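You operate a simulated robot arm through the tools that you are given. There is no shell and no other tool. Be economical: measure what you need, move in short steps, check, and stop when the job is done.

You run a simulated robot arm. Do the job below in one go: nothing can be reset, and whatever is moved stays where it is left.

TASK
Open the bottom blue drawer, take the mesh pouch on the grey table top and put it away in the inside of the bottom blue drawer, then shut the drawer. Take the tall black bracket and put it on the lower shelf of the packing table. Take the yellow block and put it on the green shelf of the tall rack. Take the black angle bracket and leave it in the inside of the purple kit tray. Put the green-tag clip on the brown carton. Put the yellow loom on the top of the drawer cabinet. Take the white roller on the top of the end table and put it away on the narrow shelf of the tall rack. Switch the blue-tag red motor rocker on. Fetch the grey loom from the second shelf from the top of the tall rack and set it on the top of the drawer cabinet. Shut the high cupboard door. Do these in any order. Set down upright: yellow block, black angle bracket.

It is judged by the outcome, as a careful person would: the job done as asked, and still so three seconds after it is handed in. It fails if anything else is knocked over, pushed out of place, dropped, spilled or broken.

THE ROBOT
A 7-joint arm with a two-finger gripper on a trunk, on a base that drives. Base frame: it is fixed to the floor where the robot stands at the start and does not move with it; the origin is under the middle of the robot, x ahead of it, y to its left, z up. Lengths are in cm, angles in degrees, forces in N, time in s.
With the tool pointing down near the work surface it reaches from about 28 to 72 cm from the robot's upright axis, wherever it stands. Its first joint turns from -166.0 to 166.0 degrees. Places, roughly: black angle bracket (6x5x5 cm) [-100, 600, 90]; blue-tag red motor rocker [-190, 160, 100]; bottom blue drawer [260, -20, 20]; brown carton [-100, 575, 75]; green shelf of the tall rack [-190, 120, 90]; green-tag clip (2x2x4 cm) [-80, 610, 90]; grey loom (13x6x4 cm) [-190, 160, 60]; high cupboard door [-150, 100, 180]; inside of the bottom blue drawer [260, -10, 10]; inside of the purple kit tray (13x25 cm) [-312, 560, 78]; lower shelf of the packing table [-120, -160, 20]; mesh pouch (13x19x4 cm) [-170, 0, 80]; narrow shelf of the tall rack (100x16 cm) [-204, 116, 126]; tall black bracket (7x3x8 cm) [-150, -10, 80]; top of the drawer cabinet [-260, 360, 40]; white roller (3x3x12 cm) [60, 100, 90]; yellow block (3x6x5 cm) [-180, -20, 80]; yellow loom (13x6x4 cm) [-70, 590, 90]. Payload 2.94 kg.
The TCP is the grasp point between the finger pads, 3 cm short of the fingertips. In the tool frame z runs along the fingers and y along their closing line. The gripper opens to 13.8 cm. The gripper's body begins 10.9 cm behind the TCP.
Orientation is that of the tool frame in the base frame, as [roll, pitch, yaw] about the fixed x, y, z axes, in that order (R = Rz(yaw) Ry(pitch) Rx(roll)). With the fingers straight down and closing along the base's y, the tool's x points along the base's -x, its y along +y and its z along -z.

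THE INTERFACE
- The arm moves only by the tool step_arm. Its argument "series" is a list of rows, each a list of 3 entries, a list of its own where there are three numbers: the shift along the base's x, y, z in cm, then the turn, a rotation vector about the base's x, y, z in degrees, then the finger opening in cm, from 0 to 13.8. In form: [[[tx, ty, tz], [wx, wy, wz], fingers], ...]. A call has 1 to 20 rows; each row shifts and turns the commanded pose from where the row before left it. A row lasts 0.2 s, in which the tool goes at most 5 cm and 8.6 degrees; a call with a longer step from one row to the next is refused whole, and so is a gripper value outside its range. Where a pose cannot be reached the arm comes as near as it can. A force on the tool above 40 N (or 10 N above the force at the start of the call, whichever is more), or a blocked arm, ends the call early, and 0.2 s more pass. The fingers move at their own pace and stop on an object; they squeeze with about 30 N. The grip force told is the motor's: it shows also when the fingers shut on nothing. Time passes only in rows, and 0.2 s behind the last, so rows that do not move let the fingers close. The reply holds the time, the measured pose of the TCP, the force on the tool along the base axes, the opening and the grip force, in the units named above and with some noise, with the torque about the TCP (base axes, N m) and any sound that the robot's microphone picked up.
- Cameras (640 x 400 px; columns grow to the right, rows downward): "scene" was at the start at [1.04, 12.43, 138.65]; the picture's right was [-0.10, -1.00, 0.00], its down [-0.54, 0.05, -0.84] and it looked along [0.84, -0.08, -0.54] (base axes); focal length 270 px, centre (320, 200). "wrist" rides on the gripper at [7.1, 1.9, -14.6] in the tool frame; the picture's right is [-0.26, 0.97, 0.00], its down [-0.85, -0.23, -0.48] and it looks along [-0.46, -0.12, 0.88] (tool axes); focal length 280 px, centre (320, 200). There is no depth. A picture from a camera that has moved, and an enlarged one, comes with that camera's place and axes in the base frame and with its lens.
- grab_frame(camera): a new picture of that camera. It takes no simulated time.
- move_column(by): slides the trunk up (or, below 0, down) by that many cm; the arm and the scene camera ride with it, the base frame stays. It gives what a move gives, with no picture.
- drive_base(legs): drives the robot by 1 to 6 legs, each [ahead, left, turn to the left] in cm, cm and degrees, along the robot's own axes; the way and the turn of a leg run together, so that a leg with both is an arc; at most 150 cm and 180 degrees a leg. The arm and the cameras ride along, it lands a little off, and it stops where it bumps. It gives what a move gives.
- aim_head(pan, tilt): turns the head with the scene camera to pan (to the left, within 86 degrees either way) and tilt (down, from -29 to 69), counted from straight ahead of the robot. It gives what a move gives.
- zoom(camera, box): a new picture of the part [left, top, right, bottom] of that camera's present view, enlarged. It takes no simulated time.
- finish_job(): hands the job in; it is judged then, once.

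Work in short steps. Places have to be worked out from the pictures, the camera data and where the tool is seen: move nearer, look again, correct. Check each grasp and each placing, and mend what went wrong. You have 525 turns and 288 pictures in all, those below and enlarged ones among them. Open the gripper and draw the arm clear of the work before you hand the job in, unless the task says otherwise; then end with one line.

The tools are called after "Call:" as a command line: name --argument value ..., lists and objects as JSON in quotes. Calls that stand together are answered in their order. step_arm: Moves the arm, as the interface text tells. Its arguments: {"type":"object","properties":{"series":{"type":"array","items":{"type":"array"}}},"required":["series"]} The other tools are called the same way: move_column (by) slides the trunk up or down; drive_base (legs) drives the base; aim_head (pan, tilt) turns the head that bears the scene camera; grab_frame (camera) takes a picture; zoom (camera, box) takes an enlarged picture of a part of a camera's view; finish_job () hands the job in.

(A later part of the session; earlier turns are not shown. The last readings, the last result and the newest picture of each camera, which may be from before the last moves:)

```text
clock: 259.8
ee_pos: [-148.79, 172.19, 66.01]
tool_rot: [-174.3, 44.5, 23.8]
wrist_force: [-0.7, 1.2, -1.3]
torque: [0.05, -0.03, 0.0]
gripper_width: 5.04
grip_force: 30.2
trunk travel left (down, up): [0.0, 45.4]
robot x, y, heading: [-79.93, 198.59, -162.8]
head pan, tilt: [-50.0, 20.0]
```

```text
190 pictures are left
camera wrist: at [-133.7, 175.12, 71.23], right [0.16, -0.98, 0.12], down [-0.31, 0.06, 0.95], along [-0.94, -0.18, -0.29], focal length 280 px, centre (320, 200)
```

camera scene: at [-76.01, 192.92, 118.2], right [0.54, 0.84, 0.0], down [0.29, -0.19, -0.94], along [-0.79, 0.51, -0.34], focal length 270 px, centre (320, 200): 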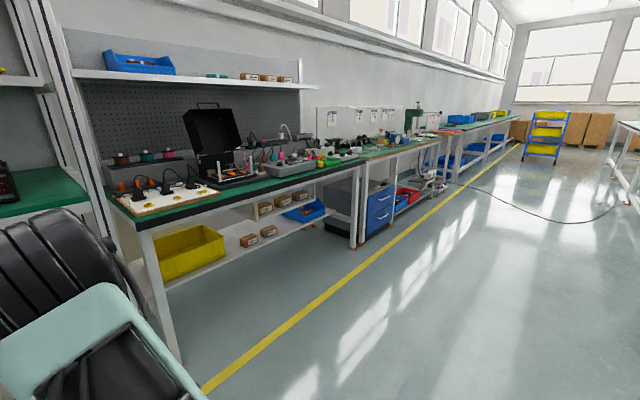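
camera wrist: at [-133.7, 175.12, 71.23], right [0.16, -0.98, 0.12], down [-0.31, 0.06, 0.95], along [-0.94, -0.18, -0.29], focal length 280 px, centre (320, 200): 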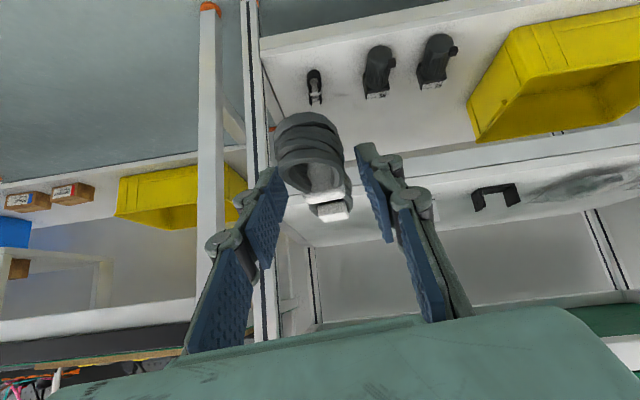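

The drawer cabinet (blue drawers) stands under a bench further right. I drive right along the aisle with the loom held.

Call:
drive_base --legs '[[0, -110, 0], [0, -85, 0]]'

Call:
aim_head --pan 0 --tilt 35

Call:
grab_frame --camera "scene"

Call:
grab_frame --camera "wrist"

```text
clock: 277.2
ee_pos: [-205.97, 357.76, 65.95]
tool_rot: [-174.4, 44.5, 24.2]
wrist_force: [1.0, 0.3, -1.5]
torque: [0.03, 0.01, -0.01]
gripper_width: 4.99
grip_force: 30.6
trunk travel left (down, up): [0.0, 45.4]
robot x, y, heading: [-137.09, 384.81, -162.5]
head pan, tilt: [-50.0, 20.0]
```

```text
clock: 278.4
ee_pos: [-206.04, 357.95, 65.94]
tool_rot: [-174.3, 44.5, 24.2]
wrist_force: [0.3, 0.3, -1.4]
torque: [-0.01, 0.0, -0.03]
gripper_width: 5.0
grip_force: 30.3
trunk travel left (down, up): [0.0, 45.4]
robot x, y, heading: [-137.51, 384.74, -162.4]
head pan, tilt: [0.0, 35.0]
```

```text
189 pictures are left
camera scene: at [-133.79, 371.38, 115.82], right [-0.3, 0.95, 0.0], down [0.55, 0.17, -0.82], along [-0.78, -0.25, -0.57], focal length 270 px, centre (320, 200)
```

scene: 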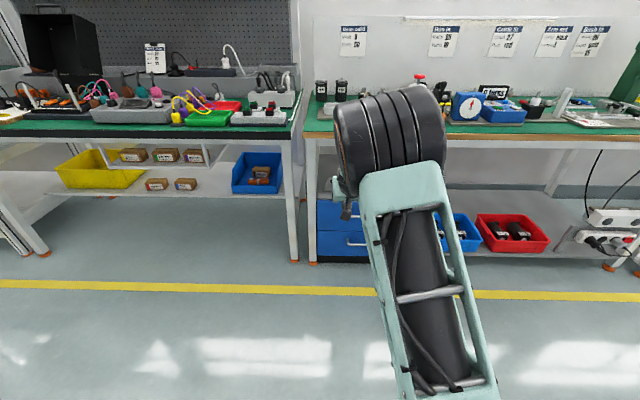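

```text
188 pictures are left
camera wrist: at [-190.83, 360.86, 71.23], right [0.16, -0.98, 0.12], down [-0.31, 0.06, 0.95], along [-0.94, -0.19, -0.29], focal length 280 px, centre (320, 200)
```

wrist: 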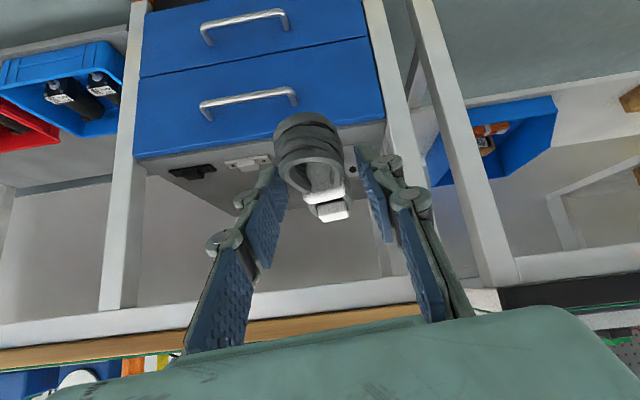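

Call:
zoom --camera "wrist" --box '[120, 90, 440, 290]'

Call:
aim_head --pan 20 --tilt 40

Call:
zoom --camera "scene" --box '[300, 80, 620, 280]'

```text
2.00 times, centred on (280, 190) of wrist
camera zoom: at [-190.83, 360.86, 71.23], right [0.16, -0.98, 0.12], down [-0.31, 0.06, 0.95], along [-0.94, -0.19, -0.29], focal length 561 px, centre (400, 220)
```

zoom: 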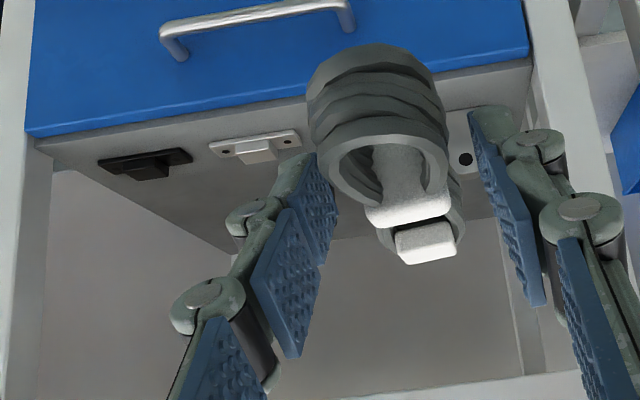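

```text
clock: 279.2
ee_pos: [-205.98, 357.76, 65.92]
tool_rot: [-174.3, 44.5, 24.2]
wrist_force: [0.3, 0.0, -1.3]
torque: [0.05, -0.05, 0.0]
gripper_width: 4.99
grip_force: 30.0
trunk travel left (down, up): [0.0, 45.4]
robot x, y, heading: [-136.91, 384.42, -162.5]
head pan, tilt: [20.0, 40.0]
```

```text
2.00 times, centred on (460, 180) of scene
camera zoom: at [-132.14, 368.85, 115.06], right [-0.61, 0.79, 0.0], down [0.51, 0.39, -0.77], along [-0.61, -0.47, -0.64], focal length 540 px, centre (40, 240)
```

zoom: 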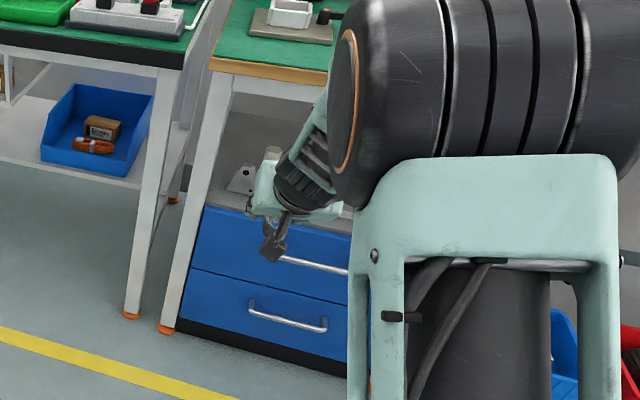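

The cabinet top is at z≈41 (front f≈130), with small clamps at l≈−434, −421 and a white bracket at l≈−397; a gap at l≈−409 fits this loom. I lower to z≈50 and drive in, 7.5 cm to the right.

Call:
step_arm --series '[[[0, 0, -3], [0, 0, 0], 0], [[0, 0, -3], [0, 0, 0], 0], [[0, 0, -3], [0, 0, 0], 0], [[0, 0, -3], [0, 0, 0], 0], [[0, 0, -3], [0, 0, 0], 0]]'

Call:
drive_base --legs '[[0, -7.5, -1], [25, 0, 0]]'

Call:
grab_frame --camera "wrist"

Call:
grab_frame --camera "scene"

```text
clock: 280.4
ee_pos: [-205.82, 357.77, 51.12]
tool_rot: [-174.2, 44.6, 24.1]
wrist_force: [0.5, -0.6, 0.5]
torque: [0.0, -0.03, -0.01]
gripper_width: 5.02
grip_force: 30.1
trunk travel left (down, up): [0.0, 45.4]
robot x, y, heading: [-137.32, 384.69, -162.5]
head pan, tilt: [20.0, 40.0]
```

```text
clock: 283.1
ee_pos: [-232.25, 359.15, 51.13]
tool_rot: [-174.3, 44.6, 23.1]
wrist_force: [0.6, 0.6, -0.9]
torque: [-0.01, -0.05, 0.02]
gripper_width: 4.99
grip_force: 30.1
trunk travel left (down, up): [0.0, 45.4]
robot x, y, heading: [-163.31, 384.82, -163.4]
head pan, tilt: [20.0, 40.0]
```

```text
185 pictures are left
camera wrist: at [-217.02, 361.93, 56.36], right [0.14, -0.98, 0.12], down [-0.31, 0.07, 0.95], along [-0.94, -0.17, -0.29], focal length 280 px, centre (320, 200)
```

wrist: 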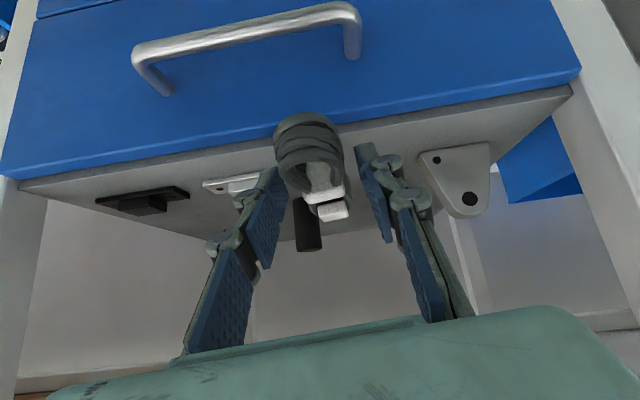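

```text
184 pictures are left
camera scene: at [-158.27, 368.97, 115.06], right [-0.6, 0.8, 0.0], down [0.52, 0.38, -0.77], along [-0.62, -0.46, -0.64], focal length 270 px, centre (320, 200)
```

scene: 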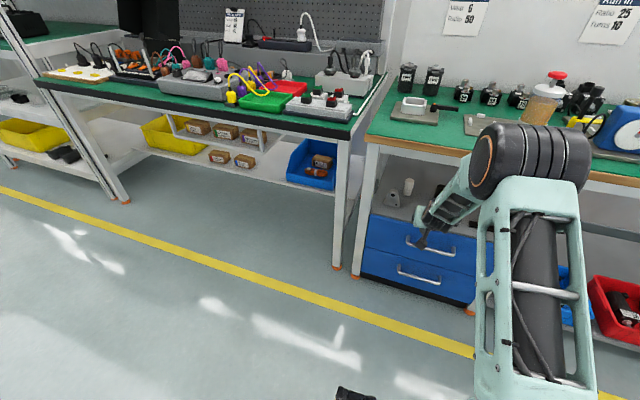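

Call:
zoom --camera "wrist" --box '[180, 110, 500, 310]'

Call:
zoom --camera "scene" --box '[350, 150, 480, 230]'

```text
2.00 times, centred on (340, 210) of wrist
camera zoom: at [-217.02, 361.93, 56.36], right [0.14, -0.98, 0.12], down [-0.31, 0.07, 0.95], along [-0.94, -0.17, -0.29], focal length 561 px, centre (280, 180)
```

zoom: 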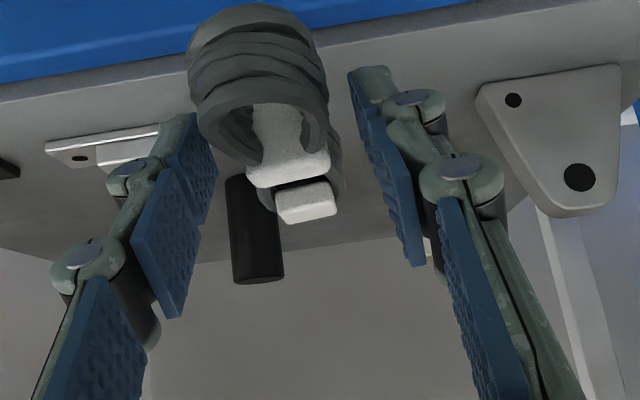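

```text
4.92 times, centred on (415, 190) of scene
camera zoom: at [-158.27, 368.97, 115.06], right [-0.6, 0.8, 0.0], down [0.52, 0.38, -0.77], along [-0.62, -0.46, -0.64], focal length 1329 px, centre (-148, 249)
```

zoom: 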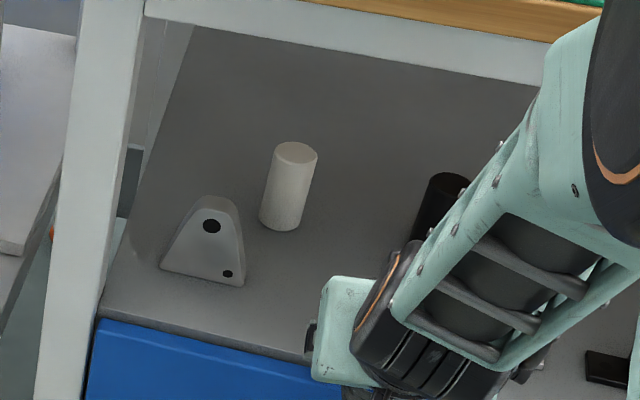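

There are also a white and a black cylinder further back (f≈147–151). The gap at l≈−409, f 134–147 is still free. I drive in 15 cm, shift 1 cm left, and view again.

Call:
drive_base --legs '[[14, 1.2, 0]]'

Call:
grab_frame --camera "wrist"

Call:
grab_frame --camera "scene"

```text
clock: 284.5
ee_pos: [-245.2, 353.97, 50.99]
tool_rot: [-174.3, 44.6, 23.2]
wrist_force: [0.7, -0.1, -1.5]
torque: [-0.03, 0.01, 0.02]
gripper_width: 4.96
grip_force: 30.2
trunk travel left (down, up): [0.0, 45.4]
robot x, y, heading: [-176.08, 379.91, -163.4]
head pan, tilt: [20.0, 40.0]
```

```text
181 pictures are left
camera wrist: at [-229.98, 356.78, 56.37], right [0.15, -0.98, 0.12], down [-0.31, 0.07, 0.95], along [-0.94, -0.17, -0.29], focal length 280 px, centre (320, 200)
```

wrist: 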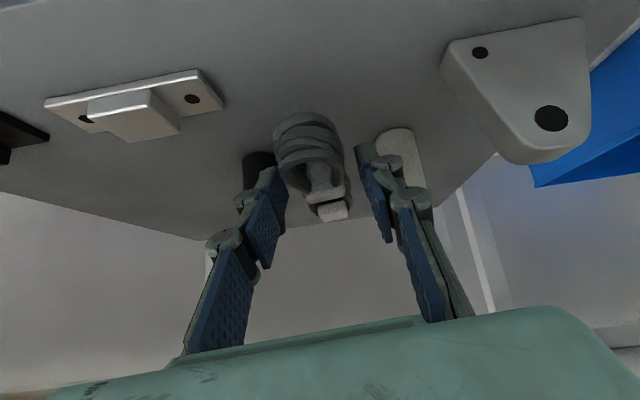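

```text
180 pictures are left
camera scene: at [-171.23, 363.88, 115.06], right [-0.6, 0.8, 0.0], down [0.52, 0.38, -0.77], along [-0.61, -0.46, -0.64], focal length 270 px, centre (320, 200)
```

scene: 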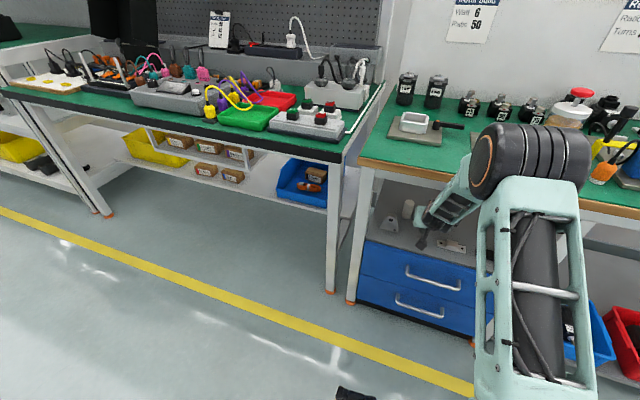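

I go 3 cm further with the arm and lower to touch.

Call:
step_arm --series '[[[-1.5, -0.4, -1.5], [0, 0, 0], 0], [[-1.4, -0.4, -1.5], [0, 0, 0], 0], [[0, 0, -1.5], [0, 0, 0], 0], [[0, 0, -0.7], [0, 0, 0], 0], [[0, 0, -0.5], [0, 0, 0], 0]]'

Call:
grab_frame --camera "wrist"

```text
clock: 285.3
ee_pos: [-248.66, 353.05, 47.84]
tool_rot: [-174.1, 45.7, 23.3]
wrist_force: [5.6, 1.9, 15.7]
torque: [-0.08, -0.51, 0.25]
gripper_width: 5.15
grip_force: 29.9
trunk travel left (down, up): [0.0, 45.4]
robot x, y, heading: [-176.56, 379.75, -163.7]
head pan, tilt: [20.0, 40.0]
stopped in row 4: the force on the tool passed its limit at 56 N (the readings are from after the stop); the commanded pose is now the measured one
```

```text
179 pictures are left
camera wrist: at [-233.4, 355.88, 52.77], right [0.15, -0.98, 0.12], down [-0.29, 0.07, 0.95], along [-0.95, -0.17, -0.27], focal length 280 px, centre (320, 200)
```

wrist: 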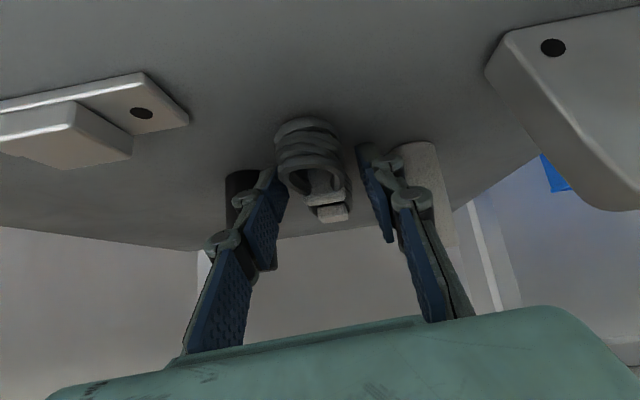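

The loom has met the surface. I ease off slightly, open only a little (cylinders are near), and withdraw along the tool axis.

Call:
step_arm --series '[[[0.3, 0.1, 0.4], [0, 0, 0], 5], [[0, 0, 0], [0, 0, 0], 6.2], [[0, 0, 0], [0, 0, 0], 6.6]]'

Call:
grab_frame --camera "wrist"

```text
clock: 286.1
ee_pos: [-248.28, 353.32, 47.68]
tool_rot: [-174.2, 45.3, 23.2]
wrist_force: [-2.6, -1.3, 4.9]
torque: [-0.18, 0.06, -0.07]
gripper_width: 6.68
grip_force: 0.1
trunk travel left (down, up): [0.0, 45.4]
robot x, y, heading: [-176.02, 379.44, -163.2]
head pan, tilt: [20.0, 40.0]
```

```text
178 pictures are left
camera wrist: at [-232.96, 356.06, 52.78], right [0.15, -0.98, 0.12], down [-0.3, 0.07, 0.95], along [-0.94, -0.17, -0.28], focal length 280 px, centre (320, 200)
```

wrist: 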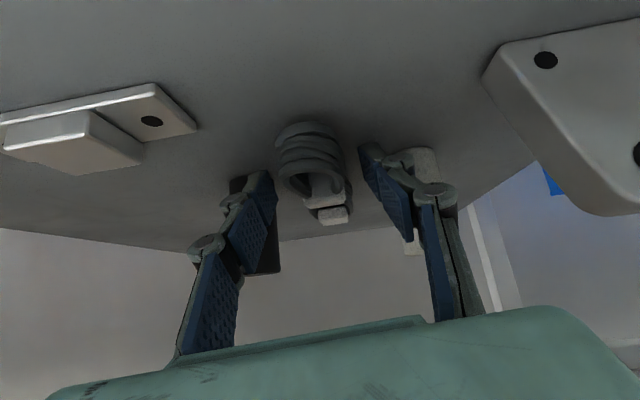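

Call:
step_arm --series '[[[0.9, 0.2, 0.9], [0, 0, 0], 6.6], [[1.5, 0.4, 1.5], [0, 0, 0], 6.6], [[2, 0.5, 2], [0, 0, 0], 6.6], [[3, 0.8, 1], [0, 0, 0], 6.6], [[3, 0.8, 0], [0, 0, 0], 6.6]]'

Call:
grab_frame --camera "wrist"

```text
clock: 287.3
ee_pos: [-237.75, 356.03, 52.91]
tool_rot: [-174.2, 45.3, 23.2]
wrist_force: [0.1, 0.2, -0.1]
torque: [0.01, -0.01, 0.0]
gripper_width: 6.59
grip_force: 0.2
trunk travel left (down, up): [0.0, 45.4]
robot x, y, heading: [-176.38, 379.95, -163.3]
head pan, tilt: [20.0, 40.0]
```

```text
177 pictures are left
camera wrist: at [-222.49, 358.8, 58.03], right [0.15, -0.98, 0.12], down [-0.3, 0.07, 0.95], along [-0.94, -0.17, -0.28], focal length 280 px, centre (320, 200)
```

wrist: 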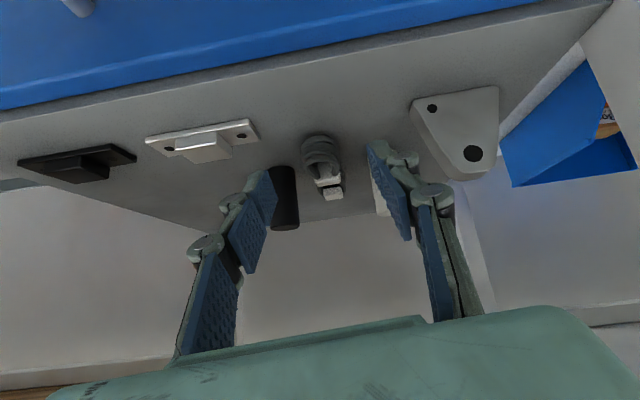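

The grey loom lies on the cabinet, nothing disturbed. I back out and drive on to the right, looking for the far table with the bracket, clip, yellow loom and carton.

Call:
drive_base --legs '[[-45, 0, 0]]'

Call:
aim_head --pan -80 --tilt 15

Call:
grab_frame --camera "scene"

```text
clock: 290.0
ee_pos: [-194.33, 368.72, 52.98]
tool_rot: [-174.3, 45.1, 23.4]
wrist_force: [0.6, -0.7, -0.6]
torque: [-0.01, -0.02, 0.01]
gripper_width: 6.62
grip_force: 0.0
trunk travel left (down, up): [0.0, 45.4]
robot x, y, heading: [-133.04, 392.86, -163.1]
head pan, tilt: [20.0, 40.0]
```

```text
clock: 291.8
ee_pos: [-194.33, 368.7, 52.93]
tool_rot: [-174.2, 45.2, 23.5]
wrist_force: [-0.3, 0.9, 0.5]
torque: [0.02, -0.02, 0.01]
gripper_width: 6.59
grip_force: 0.0
trunk travel left (down, up): [0.0, 45.4]
robot x, y, heading: [-132.61, 392.86, -163.2]
head pan, tilt: [-80.0, 15.0]
```

```text
176 pictures are left
camera scene: at [-125.26, 390.33, 119.01], right [0.89, 0.45, 0.0], down [0.12, -0.23, -0.97], along [-0.44, 0.86, -0.26], focal length 270 px, centre (320, 200)
```

scene: 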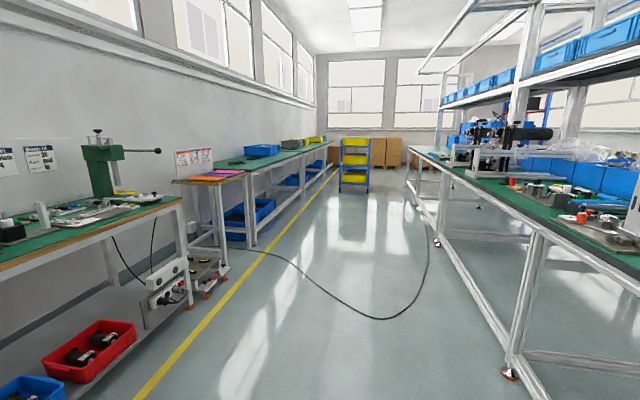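

A cable lies on the floor further on; I must not drive over it. I go 80 cm right and look again, at the cable and the central table.

Call:
drive_base --legs '[[0, -80, 0]]'

Call:
aim_head --pan -86 --tilt 35

Call:
grab_frame --camera "scene"

```text
clock: 299.2
ee_pos: [-217.53, 444.44, 53.09]
tool_rot: [-174.2, 45.2, 23.7]
wrist_force: [-0.3, 0.2, 0.2]
torque: [0.01, 0.0, -0.03]
gripper_width: 6.61
grip_force: 0.0
trunk travel left (down, up): [0.0, 45.4]
robot x, y, heading: [-156.02, 468.84, -163.0]
head pan, tilt: [-80.0, 15.0]
```

```text
clock: 300.0
ee_pos: [-217.47, 444.43, 52.99]
tool_rot: [-174.2, 45.3, 23.8]
wrist_force: [0.1, 0.1, -0.9]
torque: [-0.03, 0.03, 0.02]
gripper_width: 6.61
grip_force: 0.0
trunk travel left (down, up): [0.0, 45.4]
robot x, y, heading: [-155.83, 468.76, -162.9]
head pan, tilt: [-85.9, 35.0]
```

```text
175 pictures are left
camera scene: at [-147.47, 466.43, 115.82], right [0.93, 0.36, 0.0], down [0.21, -0.53, -0.82], along [-0.3, 0.76, -0.57], focal length 270 px, centre (320, 200)
```

scene: 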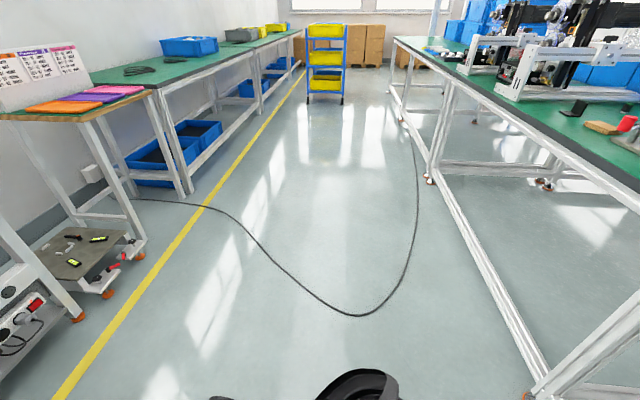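

Call:
zoom --camera "scene" --box '[480, 0, 640, 200]'

Call:
aim_head --pan -86 --tilt 10

Call:
grab_frame --camera "scene"

```text
2.00 times, centred on (560, 100) of scene
camera zoom: at [-147.47, 466.43, 115.82], right [0.93, 0.36, 0.0], down [0.21, -0.53, -0.82], along [-0.3, 0.76, -0.57], focal length 540 px, centre (-160, 400)
```

zoom: 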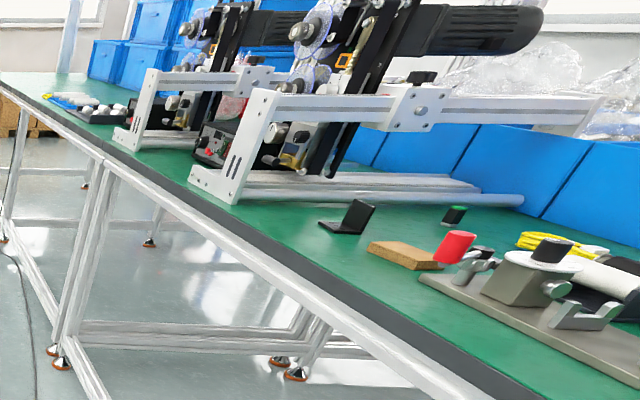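

```text
clock: 300.9
ee_pos: [-217.56, 444.41, 53.02]
tool_rot: [-174.2, 45.2, 23.8]
wrist_force: [-0.1, -0.7, -0.6]
torque: [0.02, -0.02, 0.01]
gripper_width: 6.59
grip_force: 0.0
trunk travel left (down, up): [0.0, 45.4]
robot x, y, heading: [-156.02, 468.77, -163.0]
head pan, tilt: [-85.9, 10.0]
```

```text
173 pictures are left
camera scene: at [-147.64, 466.89, 119.82], right [0.93, 0.36, 0.0], down [0.06, -0.16, -0.98], along [-0.36, 0.92, -0.17], focal length 270 px, centre (320, 200)
```

scene: 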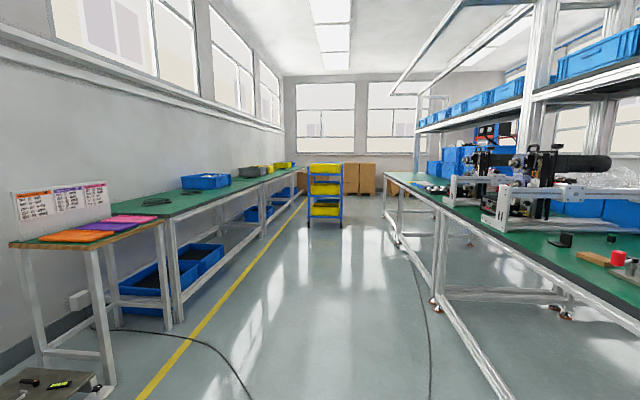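

The table items (angle bracket, brown carton, green clip, yellow loom) are at l≈−580…−607, beyond where the cable's loop starts; I'll stand short of the cable near the table. First raise the arm and straighten it, then turn round.

Call:
move_column --by 30

Call:
step_arm --series '[[[2, 0.6, 4], [0, 0, 0], 6.6], [[2, 0.6, 4], [0, 0, 0], 6.6], [[2, 0.6, 4], [0, 0, 0], 6.6], [[2, 0.6, 4], [0, 0, 0], 6.6], [[2, 0.6, 4], [0, 0, 0], 6.6], [[0, 0, 3], [0, 0, 0], 6.6]]'

Call:
drive_base --legs '[[0, 0, 179]]'

Call:
aim_head --pan 30 --tilt 30

Call:
grab_frame --camera "scene"

```text
clock: 303.9
ee_pos: [-217.61, 444.33, 82.89]
tool_rot: [-174.2, 45.2, 23.7]
wrist_force: [-0.5, 0.0, -0.6]
torque: [0.06, 0.03, 0.03]
gripper_width: 6.58
grip_force: 0.0
trunk travel left (down, up): [-30.0, 15.4]
robot x, y, heading: [-156.21, 469.03, -162.6]
head pan, tilt: [-85.9, 10.0]
```

```text
clock: 305.3
ee_pos: [-207.65, 447.96, 105.87]
tool_rot: [-175.8, 45.0, 21.8]
wrist_force: [3.7, -10.0, 0.6]
torque: [0.78, 0.37, -0.82]
gripper_width: 6.59
grip_force: 0.0
trunk travel left (down, up): [-30.0, 15.4]
robot x, y, heading: [-156.29, 469.06, -162.6]
head pan, tilt: [-85.9, 10.0]
```

```text
clock: 312.9
ee_pos: [-103.64, 488.28, 105.96]
tool_rot: [-174.2, 45.1, -158.9]
wrist_force: [0.4, 0.1, 0.6]
torque: [-0.03, 0.03, 0.02]
gripper_width: 6.6
grip_force: 0.0
trunk travel left (down, up): [-30.0, 15.4]
robot x, y, heading: [-156.05, 468.82, 14.3]
head pan, tilt: [-85.9, 10.0]
```

```text
clock: 314.9
ee_pos: [-103.77, 488.18, 105.9]
tool_rot: [-174.2, 45.1, -159.0]
wrist_force: [-0.2, 0.4, 0.4]
torque: [-0.03, 0.03, -0.02]
gripper_width: 6.61
grip_force: 0.2
trunk travel left (down, up): [-30.0, 15.4]
robot x, y, heading: [-156.03, 469.12, 14.3]
head pan, tilt: [30.0, 30.0]
```

```text
172 pictures are left
camera scene: at [-164.8, 470.8, 149.87], right [-0.97, -0.24, 0.0], down [-0.04, 0.16, -0.99], along [0.24, -0.96, -0.17], focal length 270 px, centre (320, 200)
```

scene: 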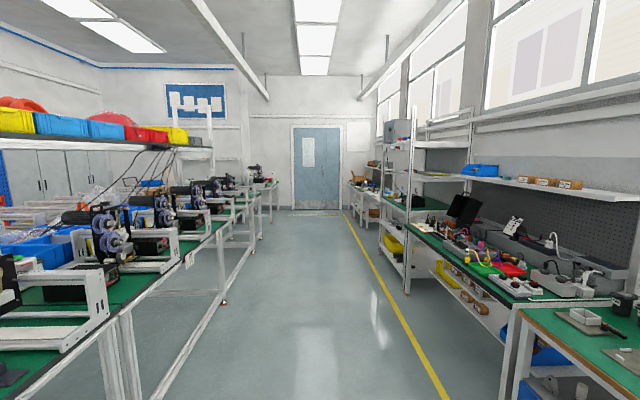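

The head is caught on the wrong side of the raised elbow. I stretch the arm forward and down a bit, then turn the head.

Call:
step_arm --series '[[[2.9, 0.75, -1], [0, 0, 0], 6.6], [[2.9, 0.75, -1], [0, 0, 0], 6.6], [[2.9, 0.75, -1], [0, 0, 0], 6.6], [[2.9, 0.75, -1], [0, 0, 0], 6.6]]'

Call:
aim_head --pan 30 --tilt 30

Call:
grab_frame --camera "scene"

```text
clock: 315.9
ee_pos: [-91.99, 491.41, 101.87]
tool_rot: [-174.2, 45.1, -158.8]
wrist_force: [-0.6, -0.1, -0.5]
torque: [-0.02, 0.01, -0.01]
gripper_width: 6.61
grip_force: 0.0
trunk travel left (down, up): [-30.0, 15.4]
robot x, y, heading: [-156.22, 468.75, 14.3]
head pan, tilt: [30.0, 30.0]
```

```text
clock: 316.5
ee_pos: [-92.2, 491.28, 101.91]
tool_rot: [-174.2, 45.3, -158.9]
wrist_force: [0.3, -0.4, -0.4]
torque: [-0.01, 0.01, 0.01]
gripper_width: 6.59
grip_force: 0.1
trunk travel left (down, up): [-30.0, 15.4]
robot x, y, heading: [-156.28, 468.97, 14.5]
head pan, tilt: [30.0, 30.0]
```

```text
171 pictures are left
camera scene: at [-160.58, 486.16, 146.59], right [0.7, -0.71, 0.0], down [-0.36, -0.35, -0.87], along [0.62, 0.61, -0.5], focal length 270 px, centre (320, 200)
```

scene: 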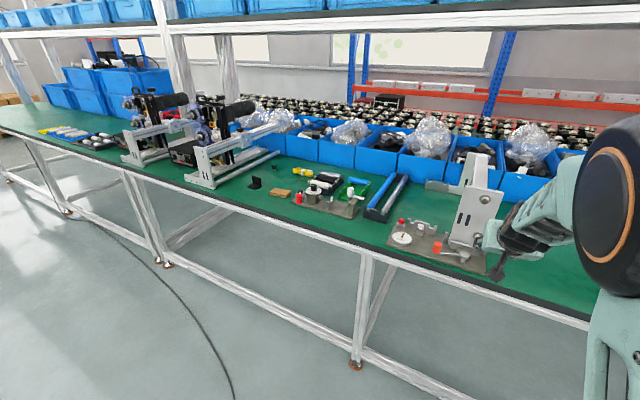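

Call:
zoom --camera "scene" --box '[220, 140, 380, 240]'

```text
4.00 times, centred on (300, 190) of scene
camera zoom: at [-160.58, 486.16, 146.59], right [0.7, -0.71, 0.0], down [-0.36, -0.35, -0.87], along [0.62, 0.61, -0.5], focal length 1080 px, centre (400, 240)
```

zoom: 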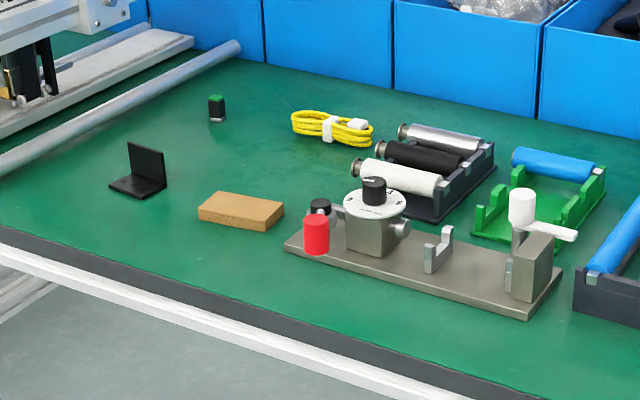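

Table top z≈84. Items: bracket [-96.6,595], carton [-93.5,579], clip [-76.7,605.5], yellow loom [-70,588]. I retract the arm a bit and raise it, then drive diagonally to a spot near the table that stays clear of the cable.

Call:
step_arm --series '[[[-2.9, -0.75, 1.5], [0, 0, 0], 6.6], [[-2.9, -0.75, 1.5], [0, 0, 0], 6.6], [[-2.9, -0.75, 1.5], [0, 0, 0], 6.6], [[-2.9, -0.75, 1.5], [0, 0, 0], 6.6]]'

Call:
drive_base --legs '[[25, 34, 2], [20, 22, 0]]'

Call:
aim_head --pan 40 --tilt 45

Call:
grab_frame --camera "scene"

Call:
grab_frame --camera "wrist"

```text
clock: 317.5
ee_pos: [-102.41, 486.1, 107.78]
tool_rot: [-177.7, 45.2, -163.5]
wrist_force: [-1.8, 13.9, -1.0]
torque: [-0.65, -0.04, -0.88]
gripper_width: 6.6
grip_force: 0.1
out of reach, approached as far as the arm can: row 4
trunk travel left (down, up): [-30.0, 15.4]
robot x, y, heading: [-155.6, 468.66, 14.4]
head pan, tilt: [30.0, 30.0]
```

```text
clock: 323.2
ee_pos: [-75.64, 555.78, 107.76]
tool_rot: [-174.0, 45.4, -156.9]
wrist_force: [0.4, -0.6, 0.5]
torque: [-0.03, 0.04, 0.01]
gripper_width: 6.57
grip_force: 0.1
trunk travel left (down, up): [-30.0, 15.4]
robot x, y, heading: [-127.41, 534.88, 16.3]
head pan, tilt: [30.0, 30.0]
```

```text
clock: 323.9
ee_pos: [-75.46, 555.92, 107.83]
tool_rot: [-174.1, 45.4, -156.9]
wrist_force: [-0.3, 0.8, -0.3]
torque: [0.03, -0.02, 0.03]
gripper_width: 6.59
grip_force: 0.0
trunk travel left (down, up): [-30.0, 15.4]
robot x, y, heading: [-127.72, 534.75, 16.3]
head pan, tilt: [40.0, 45.0]
```

```text
169 pictures are left
camera scene: at [-130.95, 549.39, 146.95], right [0.45, -0.89, 0.0], down [-0.42, -0.21, -0.88], along [0.79, 0.4, -0.47], focal length 270 px, centre (320, 200)
```

scene: 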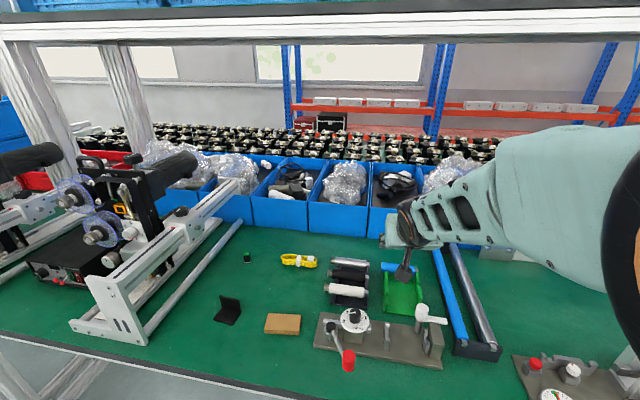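

```text
168 pictures are left
camera wrist: at [-90.88, 552.92, 112.82], right [-0.14, 0.98, 0.12], down [0.29, -0.07, 0.95], along [0.95, 0.17, -0.28], focal length 280 px, centre (320, 200)
```

wrist: 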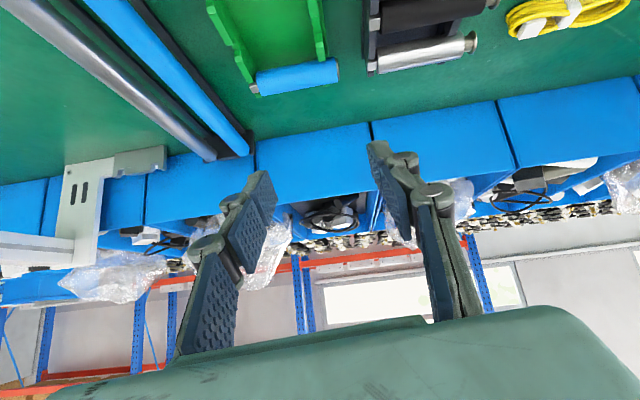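

I nudge the base a little closer and check the distance to the cable on my left.

Call:
drive_base --legs '[[5, 2, 0]]'

Call:
aim_head --pan 80 --tilt 60

Call:
grab_frame --camera "scene"

```text
clock: 325.0
ee_pos: [-71.52, 558.66, 107.83]
tool_rot: [-174.0, 45.5, -157.4]
wrist_force: [-0.6, -0.1, -0.2]
torque: [0.02, 0.01, -0.02]
gripper_width: 6.59
grip_force: 0.1
trunk travel left (down, up): [-30.0, 15.4]
robot x, y, heading: [-124.01, 538.42, 16.2]
head pan, tilt: [40.0, 45.0]
stopped in leg 1: the robot was blocked; the commanded pose is now the measured one
```

```text
clock: 326.1
ee_pos: [-71.69, 558.62, 107.86]
tool_rot: [-173.9, 45.4, -157.1]
wrist_force: [0.5, -0.4, 0.5]
torque: [-0.01, 0.01, 0.02]
gripper_width: 6.61
grip_force: 0.1
trunk travel left (down, up): [-30.0, 15.4]
robot x, y, heading: [-123.93, 538.07, 16.2]
head pan, tilt: [80.0, 60.0]
```

```text
167 pictures are left
camera scene: at [-127.11, 552.51, 146.78], right [0.45, -0.9, 0.0], down [-0.43, -0.21, -0.88], along [0.78, 0.39, -0.48], focal length 270 px, centre (320, 200)
```

scene: 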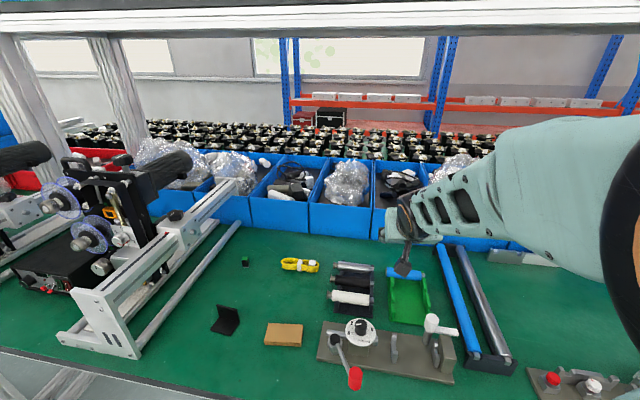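

The base touched the table frame; I back off 1 cm. Then I swing the arm left towards the clip with the tool turned 40°.

Call:
drive_base --legs '[[-1.2, 0, 0]]'

Call:
step_arm --series '[[[0, 4, 0], [0, 0, 8], 6], [[-1, 4, 0], [0, 0, 8], 6], [[-1, 4, 0], [0, 0, 8], 6], [[-1, 4, 0], [0, 0, 8], 6], [[-1, 4, 0], [0, 0, 8], 6], [[-1, 4, 0], [0, 0, 0], 6], [[-1, 4, 0], [0, 0, 0], 6], [[-1, 4, 0], [0, 0, 0], 6]]'

Call:
aim_head --pan 40 --tilt 40

Call:
grab_frame --camera "scene"

Call:
grab_frame --camera "wrist"

```text
clock: 326.9
ee_pos: [-72.88, 558.36, 107.81]
tool_rot: [-174.0, 45.4, -157.1]
wrist_force: [0.7, -0.6, 0.1]
torque: [0.01, -0.01, -0.02]
gripper_width: 6.61
grip_force: 0.0
trunk travel left (down, up): [-30.0, 15.4]
robot x, y, heading: [-125.26, 537.73, 16.1]
head pan, tilt: [80.0, 60.0]
```

```text
clock: 328.7
ee_pos: [-79.69, 590.39, 107.86]
tool_rot: [-173.9, 45.4, -117.1]
wrist_force: [-0.6, 0.3, -0.1]
torque: [0.02, 0.04, 0.01]
gripper_width: 6.02
grip_force: 0.0
trunk travel left (down, up): [-30.0, 15.4]
robot x, y, heading: [-125.15, 537.52, 16.1]
head pan, tilt: [80.0, 60.0]
```

```text
clock: 329.7
ee_pos: [-79.71, 590.14, 107.94]
tool_rot: [-173.8, 45.6, -117.0]
wrist_force: [0.1, 0.0, -0.4]
torque: [0.03, -0.01, 0.03]
gripper_width: 5.99
grip_force: 0.0
trunk travel left (down, up): [-30.0, 15.4]
robot x, y, heading: [-125.18, 537.5, 16.0]
head pan, tilt: [40.0, 40.0]
```

```text
166 pictures are left
camera scene: at [-131.66, 555.18, 145.05], right [0.83, -0.56, 0.0], down [-0.36, -0.53, -0.77], along [0.43, 0.64, -0.64], focal length 270 px, centre (320, 200)
```

scene: 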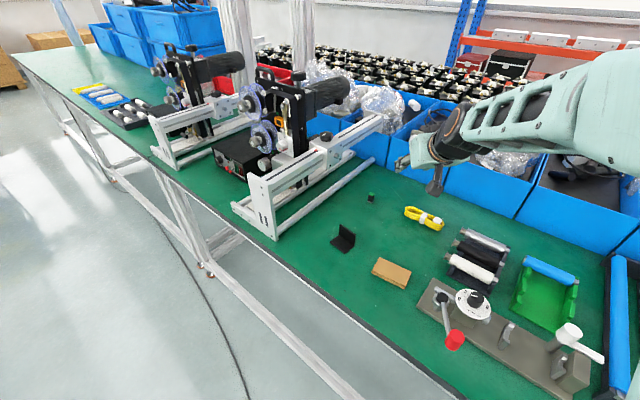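

```text
165 pictures are left
camera wrist: at [-89.68, 578.23, 112.92], right [-0.74, 0.67, 0.12], down [0.27, 0.13, 0.95], along [0.62, 0.73, -0.28], focal length 280 px, centre (320, 200)
```

wrist: 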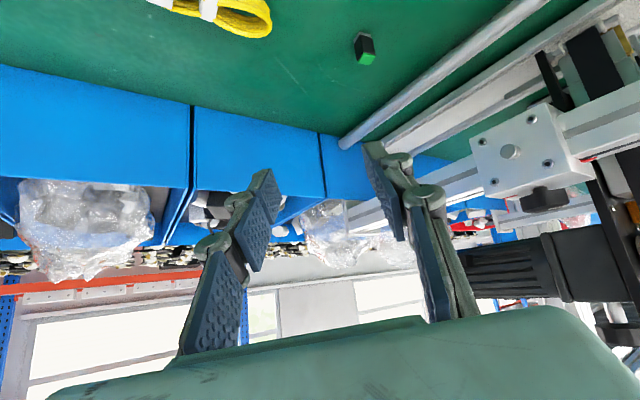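

Clip confirmed at [-77,605]. I go to a pre-grasp point 8 cm back along the tool axis.

Call:
step_arm --series '[[[-0.3, 2.4, -3], [0, 0, 0], 5.5], [[-0.3, 2.4, -4], [0, 0, 0], 5.5], [[-0.3, 2.4, -4], [0, 0, 0], 5.5], [[-0.2, 2.3, -3.9], [0, 0, 0], 5.5]]'

Call:
grab_frame --camera "wrist"

Call:
grab_frame --camera "scene"

```text
clock: 330.7
ee_pos: [-81.0, 600.05, 93.05]
tool_rot: [-173.9, 45.6, -117.1]
wrist_force: [-0.3, 0.5, 0.3]
torque: [0.01, 0.04, -0.03]
gripper_width: 5.52
grip_force: 0.0
trunk travel left (down, up): [-30.0, 15.4]
robot x, y, heading: [-124.86, 537.4, 15.9]
head pan, tilt: [40.0, 40.0]
```

```text
164 pictures are left
camera wrist: at [-90.96, 587.99, 98.05], right [-0.74, 0.67, 0.11], down [0.27, 0.13, 0.95], along [0.62, 0.73, -0.28], focal length 280 px, centre (320, 200)
```

wrist: 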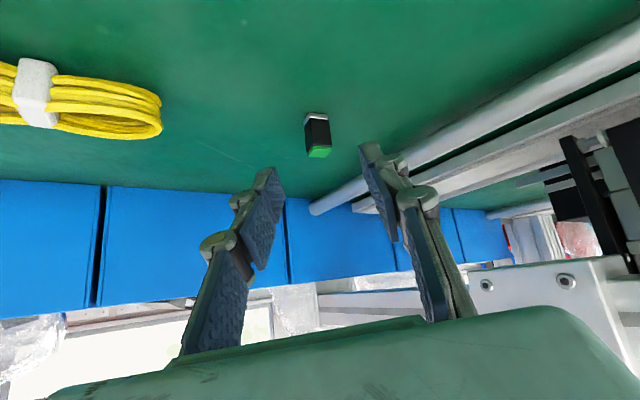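

```text
163 pictures are left
camera scene: at [-131.65, 555.22, 145.06], right [0.83, -0.56, 0.0], down [-0.36, -0.53, -0.77], along [0.43, 0.64, -0.64], focal length 270 px, centre (320, 200)
```

scene: 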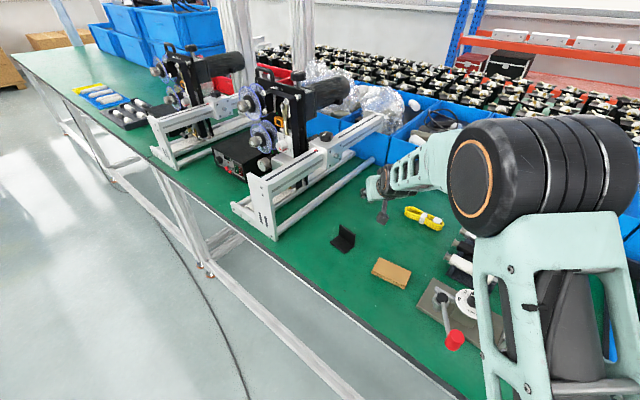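

Lined up. I advance onto the clip.

Call:
step_arm --series '[[[0.9, 1.2, -1.5], [0, 0, 0], 5], [[0.9, 1.2, -1.5], [0, 0, 0], 5], [[0.8, 1, -1.4], [0, 0, 0], 5], [[0.7, 0.85, -1.1], [0, 0, 0], 5]]'

Call:
grab_frame --camera "wrist"

```text
clock: 331.7
ee_pos: [-77.39, 604.17, 87.33]
tool_rot: [-174.0, 45.3, -117.2]
wrist_force: [0.7, 0.1, -0.7]
torque: [0.0, 0.0, -0.02]
gripper_width: 4.99
grip_force: 0.0
trunk travel left (down, up): [-30.0, 15.4]
robot x, y, heading: [-125.09, 537.39, 16.2]
head pan, tilt: [40.0, 40.0]
```

```text
162 pictures are left
camera wrist: at [-87.4, 592.16, 92.44], right [-0.74, 0.67, 0.12], down [0.27, 0.13, 0.95], along [0.62, 0.73, -0.28], focal length 280 px, centre (320, 200)
```

wrist: 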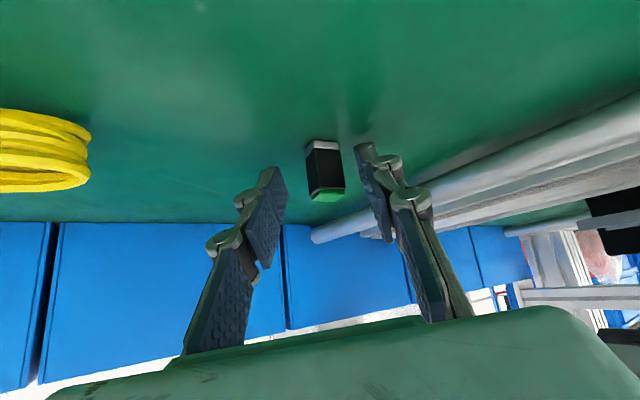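

Call:
step_arm --series '[[[0, 0, 0], [0, 0, 0], 3.5], [[0, 0, 0], [0, 0, 0], 2], [[0, 0, 0], [0, 0, 0], 0.5], [[0, 0, 0], [0, 0, 0], 0], [[0, 0, 0], [0, 0, 0], 0]]'

Call:
step_arm --series '[[[0, 0, 0.7], [0, 0, 0], 0], [[0, 0, 1.3], [0, 0, 0], 0], [[0, 0, 2], [0, 0, 0], 0], [[0, 0, 2], [0, 0, 0], 0]]'

Call:
grab_frame --camera "wrist"

```text
clock: 332.9
ee_pos: [-77.39, 604.12, 87.57]
tool_rot: [-173.9, 45.4, -117.0]
wrist_force: [-0.8, 1.0, 0.4]
torque: [-0.01, -0.01, -0.01]
gripper_width: 2.22
grip_force: 29.5
trunk travel left (down, up): [-30.0, 15.4]
robot x, y, heading: [-125.2, 537.57, 16.0]
head pan, tilt: [40.0, 40.0]
```

```text
clock: 333.9
ee_pos: [-77.71, 604.12, 93.47]
tool_rot: [-174.0, 45.5, -117.1]
wrist_force: [0.2, -0.3, -0.5]
torque: [0.01, -0.01, 0.02]
gripper_width: 2.17
grip_force: 29.6
trunk travel left (down, up): [-30.0, 15.4]
robot x, y, heading: [-125.01, 537.71, 16.2]
head pan, tilt: [40.0, 40.0]
```

```text
161 pictures are left
camera wrist: at [-87.63, 592.1, 98.53], right [-0.74, 0.67, 0.12], down [0.27, 0.13, 0.95], along [0.62, 0.73, -0.28], focal length 280 px, centre (320, 200)
```

wrist: 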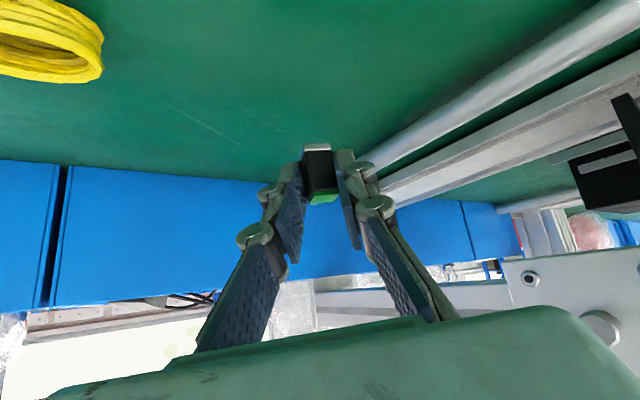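

Held. I carry it over the brown carton (centre about [-93.5,579.5]).

Call:
step_arm --series '[[[0, 0, 2], [0, 0, 0], 0], [[-1, -1.6, 2], [0, 0, 0], 0], [[-2, -3.2, 0], [0, 0, 0], 0], [[-2, -3.2, 0], [0, 0, 0], 0], [[-2, -3.2, 0], [0, 0, 0], 0], [[-2, -3.2, 0], [0, 0, 0], 0], [[-2, -3.2, 0], [0, 0, 0], 0], [[-2, -3.2, 0], [0, 0, 0], 0], [[-2, -3.2, 0], [0, 0, 0], 0], [[-1.2, -1.4, 0], [0, 0, 0], 0]]'

Call:
grab_frame --camera "wrist"

Call:
zoom --camera "scene" --box '[300, 180, 500, 305]'

```text
clock: 336.1
ee_pos: [-94.06, 578.49, 97.49]
tool_rot: [-173.9, 45.4, -117.1]
wrist_force: [0.3, -0.1, -0.4]
torque: [-0.01, 0.0, -0.03]
gripper_width: 2.11
grip_force: 29.6
trunk travel left (down, up): [-30.0, 15.4]
robot x, y, heading: [-125.23, 537.76, 16.1]
head pan, tilt: [40.0, 40.0]
```

```text
160 pictures are left
camera wrist: at [-103.96, 566.54, 102.43], right [-0.74, 0.67, 0.11], down [0.27, 0.13, 0.95], along [0.62, 0.73, -0.28], focal length 280 px, centre (320, 200)
```

wrist: 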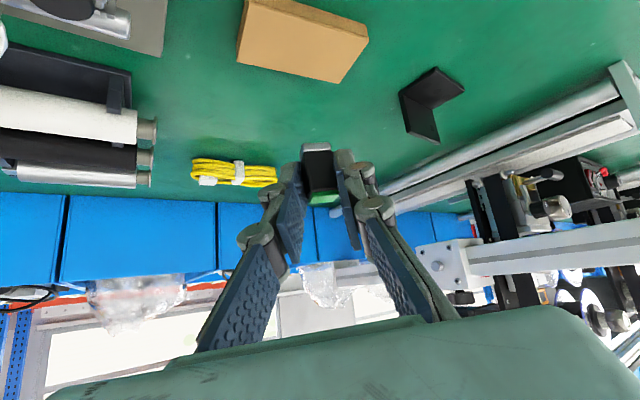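

```text
3.20 times, centred on (400, 242) of scene
camera zoom: at [-131.67, 555.16, 145.06], right [0.83, -0.56, 0.0], down [-0.36, -0.53, -0.77], along [0.43, 0.64, -0.64], focal length 864 px, centre (64, 64)
```

zoom: 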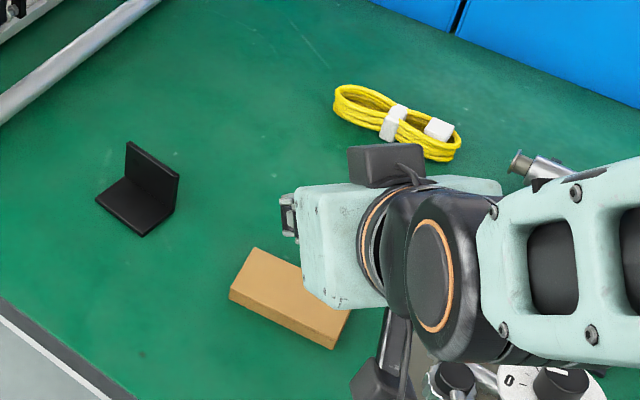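

Clip is above the carton centre. I lower gently until it touches.

Call:
step_arm --series '[[[0, 0, -2], [0, 0, 0], 0], [[0, 0, -2], [0, 0, 0], 0], [[0, 0, -1.2], [0, 0, 0], 0], [[0, 0, -0.5], [0, 0, 0], 0]]'

Call:
step_arm --series '[[[0, 0, -0.4], [0, 0, 0], 0], [[0, 0, -0.3], [0, 0, 0], 0]]'

Call:
grab_frame --camera "wrist"

```text
clock: 337.1
ee_pos: [-93.87, 578.47, 91.72]
tool_rot: [-173.9, 45.3, -117.2]
wrist_force: [0.2, -0.4, -0.3]
torque: [0.02, 0.0, -0.02]
gripper_width: 1.75
grip_force: 30.4
trunk travel left (down, up): [-30.0, 15.4]
robot x, y, heading: [-125.08, 537.37, 16.1]
head pan, tilt: [40.0, 40.0]
```

```text
clock: 337.7
ee_pos: [-93.85, 578.66, 90.93]
tool_rot: [-174.0, 45.5, -117.1]
wrist_force: [-0.4, -0.1, -0.7]
torque: [-0.02, 0.0, 0.03]
gripper_width: 1.79
grip_force: 30.0
trunk travel left (down, up): [-30.0, 15.4]
robot x, y, heading: [-125.37, 537.49, 16.1]
head pan, tilt: [40.0, 40.0]
```

```text
158 pictures are left
camera wrist: at [-103.86, 566.66, 96.03], right [-0.74, 0.67, 0.12], down [0.27, 0.13, 0.95], along [0.62, 0.73, -0.28], focal length 280 px, centre (320, 200)
```

wrist: 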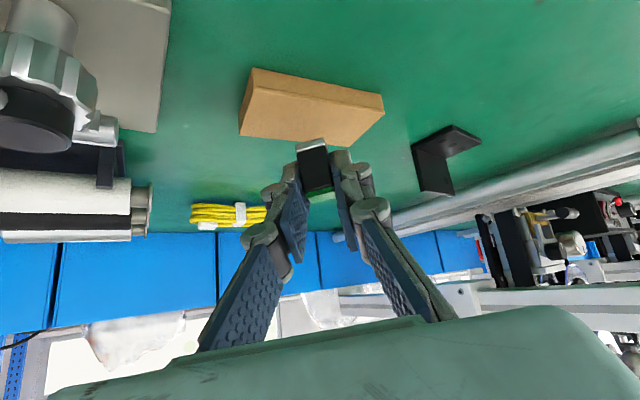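

Call:
step_arm --series '[[[0, 0, -0.4], [0, 0, 0], 0], [[0, 0, -0.3], [0, 0, 0], 0]]'

Call:
step_arm --series '[[[0, 0, -0.3], [0, 0, 0], 0], [[0, 0, -0.3], [0, 0, 0], 0]]'

Call:
zoom --camera "wrist" --box '[230, 60, 430, 220]'

```text
clock: 338.3
ee_pos: [-93.75, 578.57, 90.2]
tool_rot: [-173.9, 45.5, -117.1]
wrist_force: [-0.1, 0.1, -1.4]
torque: [-0.01, -0.02, 0.02]
gripper_width: 1.75
grip_force: 30.4
trunk travel left (down, up): [-30.0, 15.4]
robot x, y, heading: [-125.03, 537.89, 16.1]
head pan, tilt: [40.0, 40.0]
```

```text
clock: 338.9
ee_pos: [-93.85, 578.65, 89.65]
tool_rot: [-173.9, 45.5, -117.2]
wrist_force: [-0.2, -0.9, 0.6]
torque: [-0.01, -0.02, -0.01]
gripper_width: 1.75
grip_force: 29.9
trunk travel left (down, up): [-30.0, 15.4]
robot x, y, heading: [-124.92, 537.18, 16.0]
head pan, tilt: [40.0, 40.0]
```

```text
2.50 times, centred on (330, 140) of wrist
camera zoom: at [-103.88, 566.67, 94.74], right [-0.74, 0.67, 0.11], down [0.27, 0.13, 0.95], along [0.62, 0.73, -0.28], focal length 701 px, centre (295, 350)
```

zoom: 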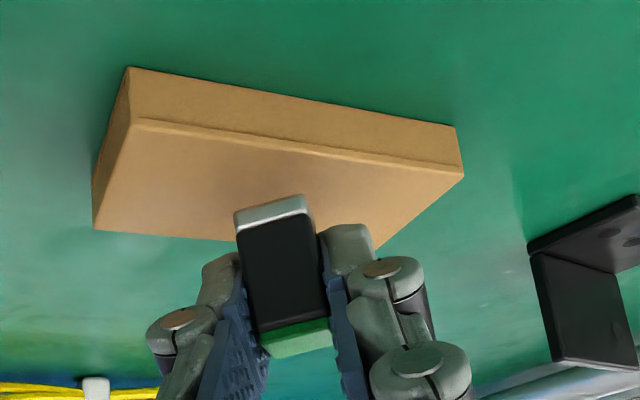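

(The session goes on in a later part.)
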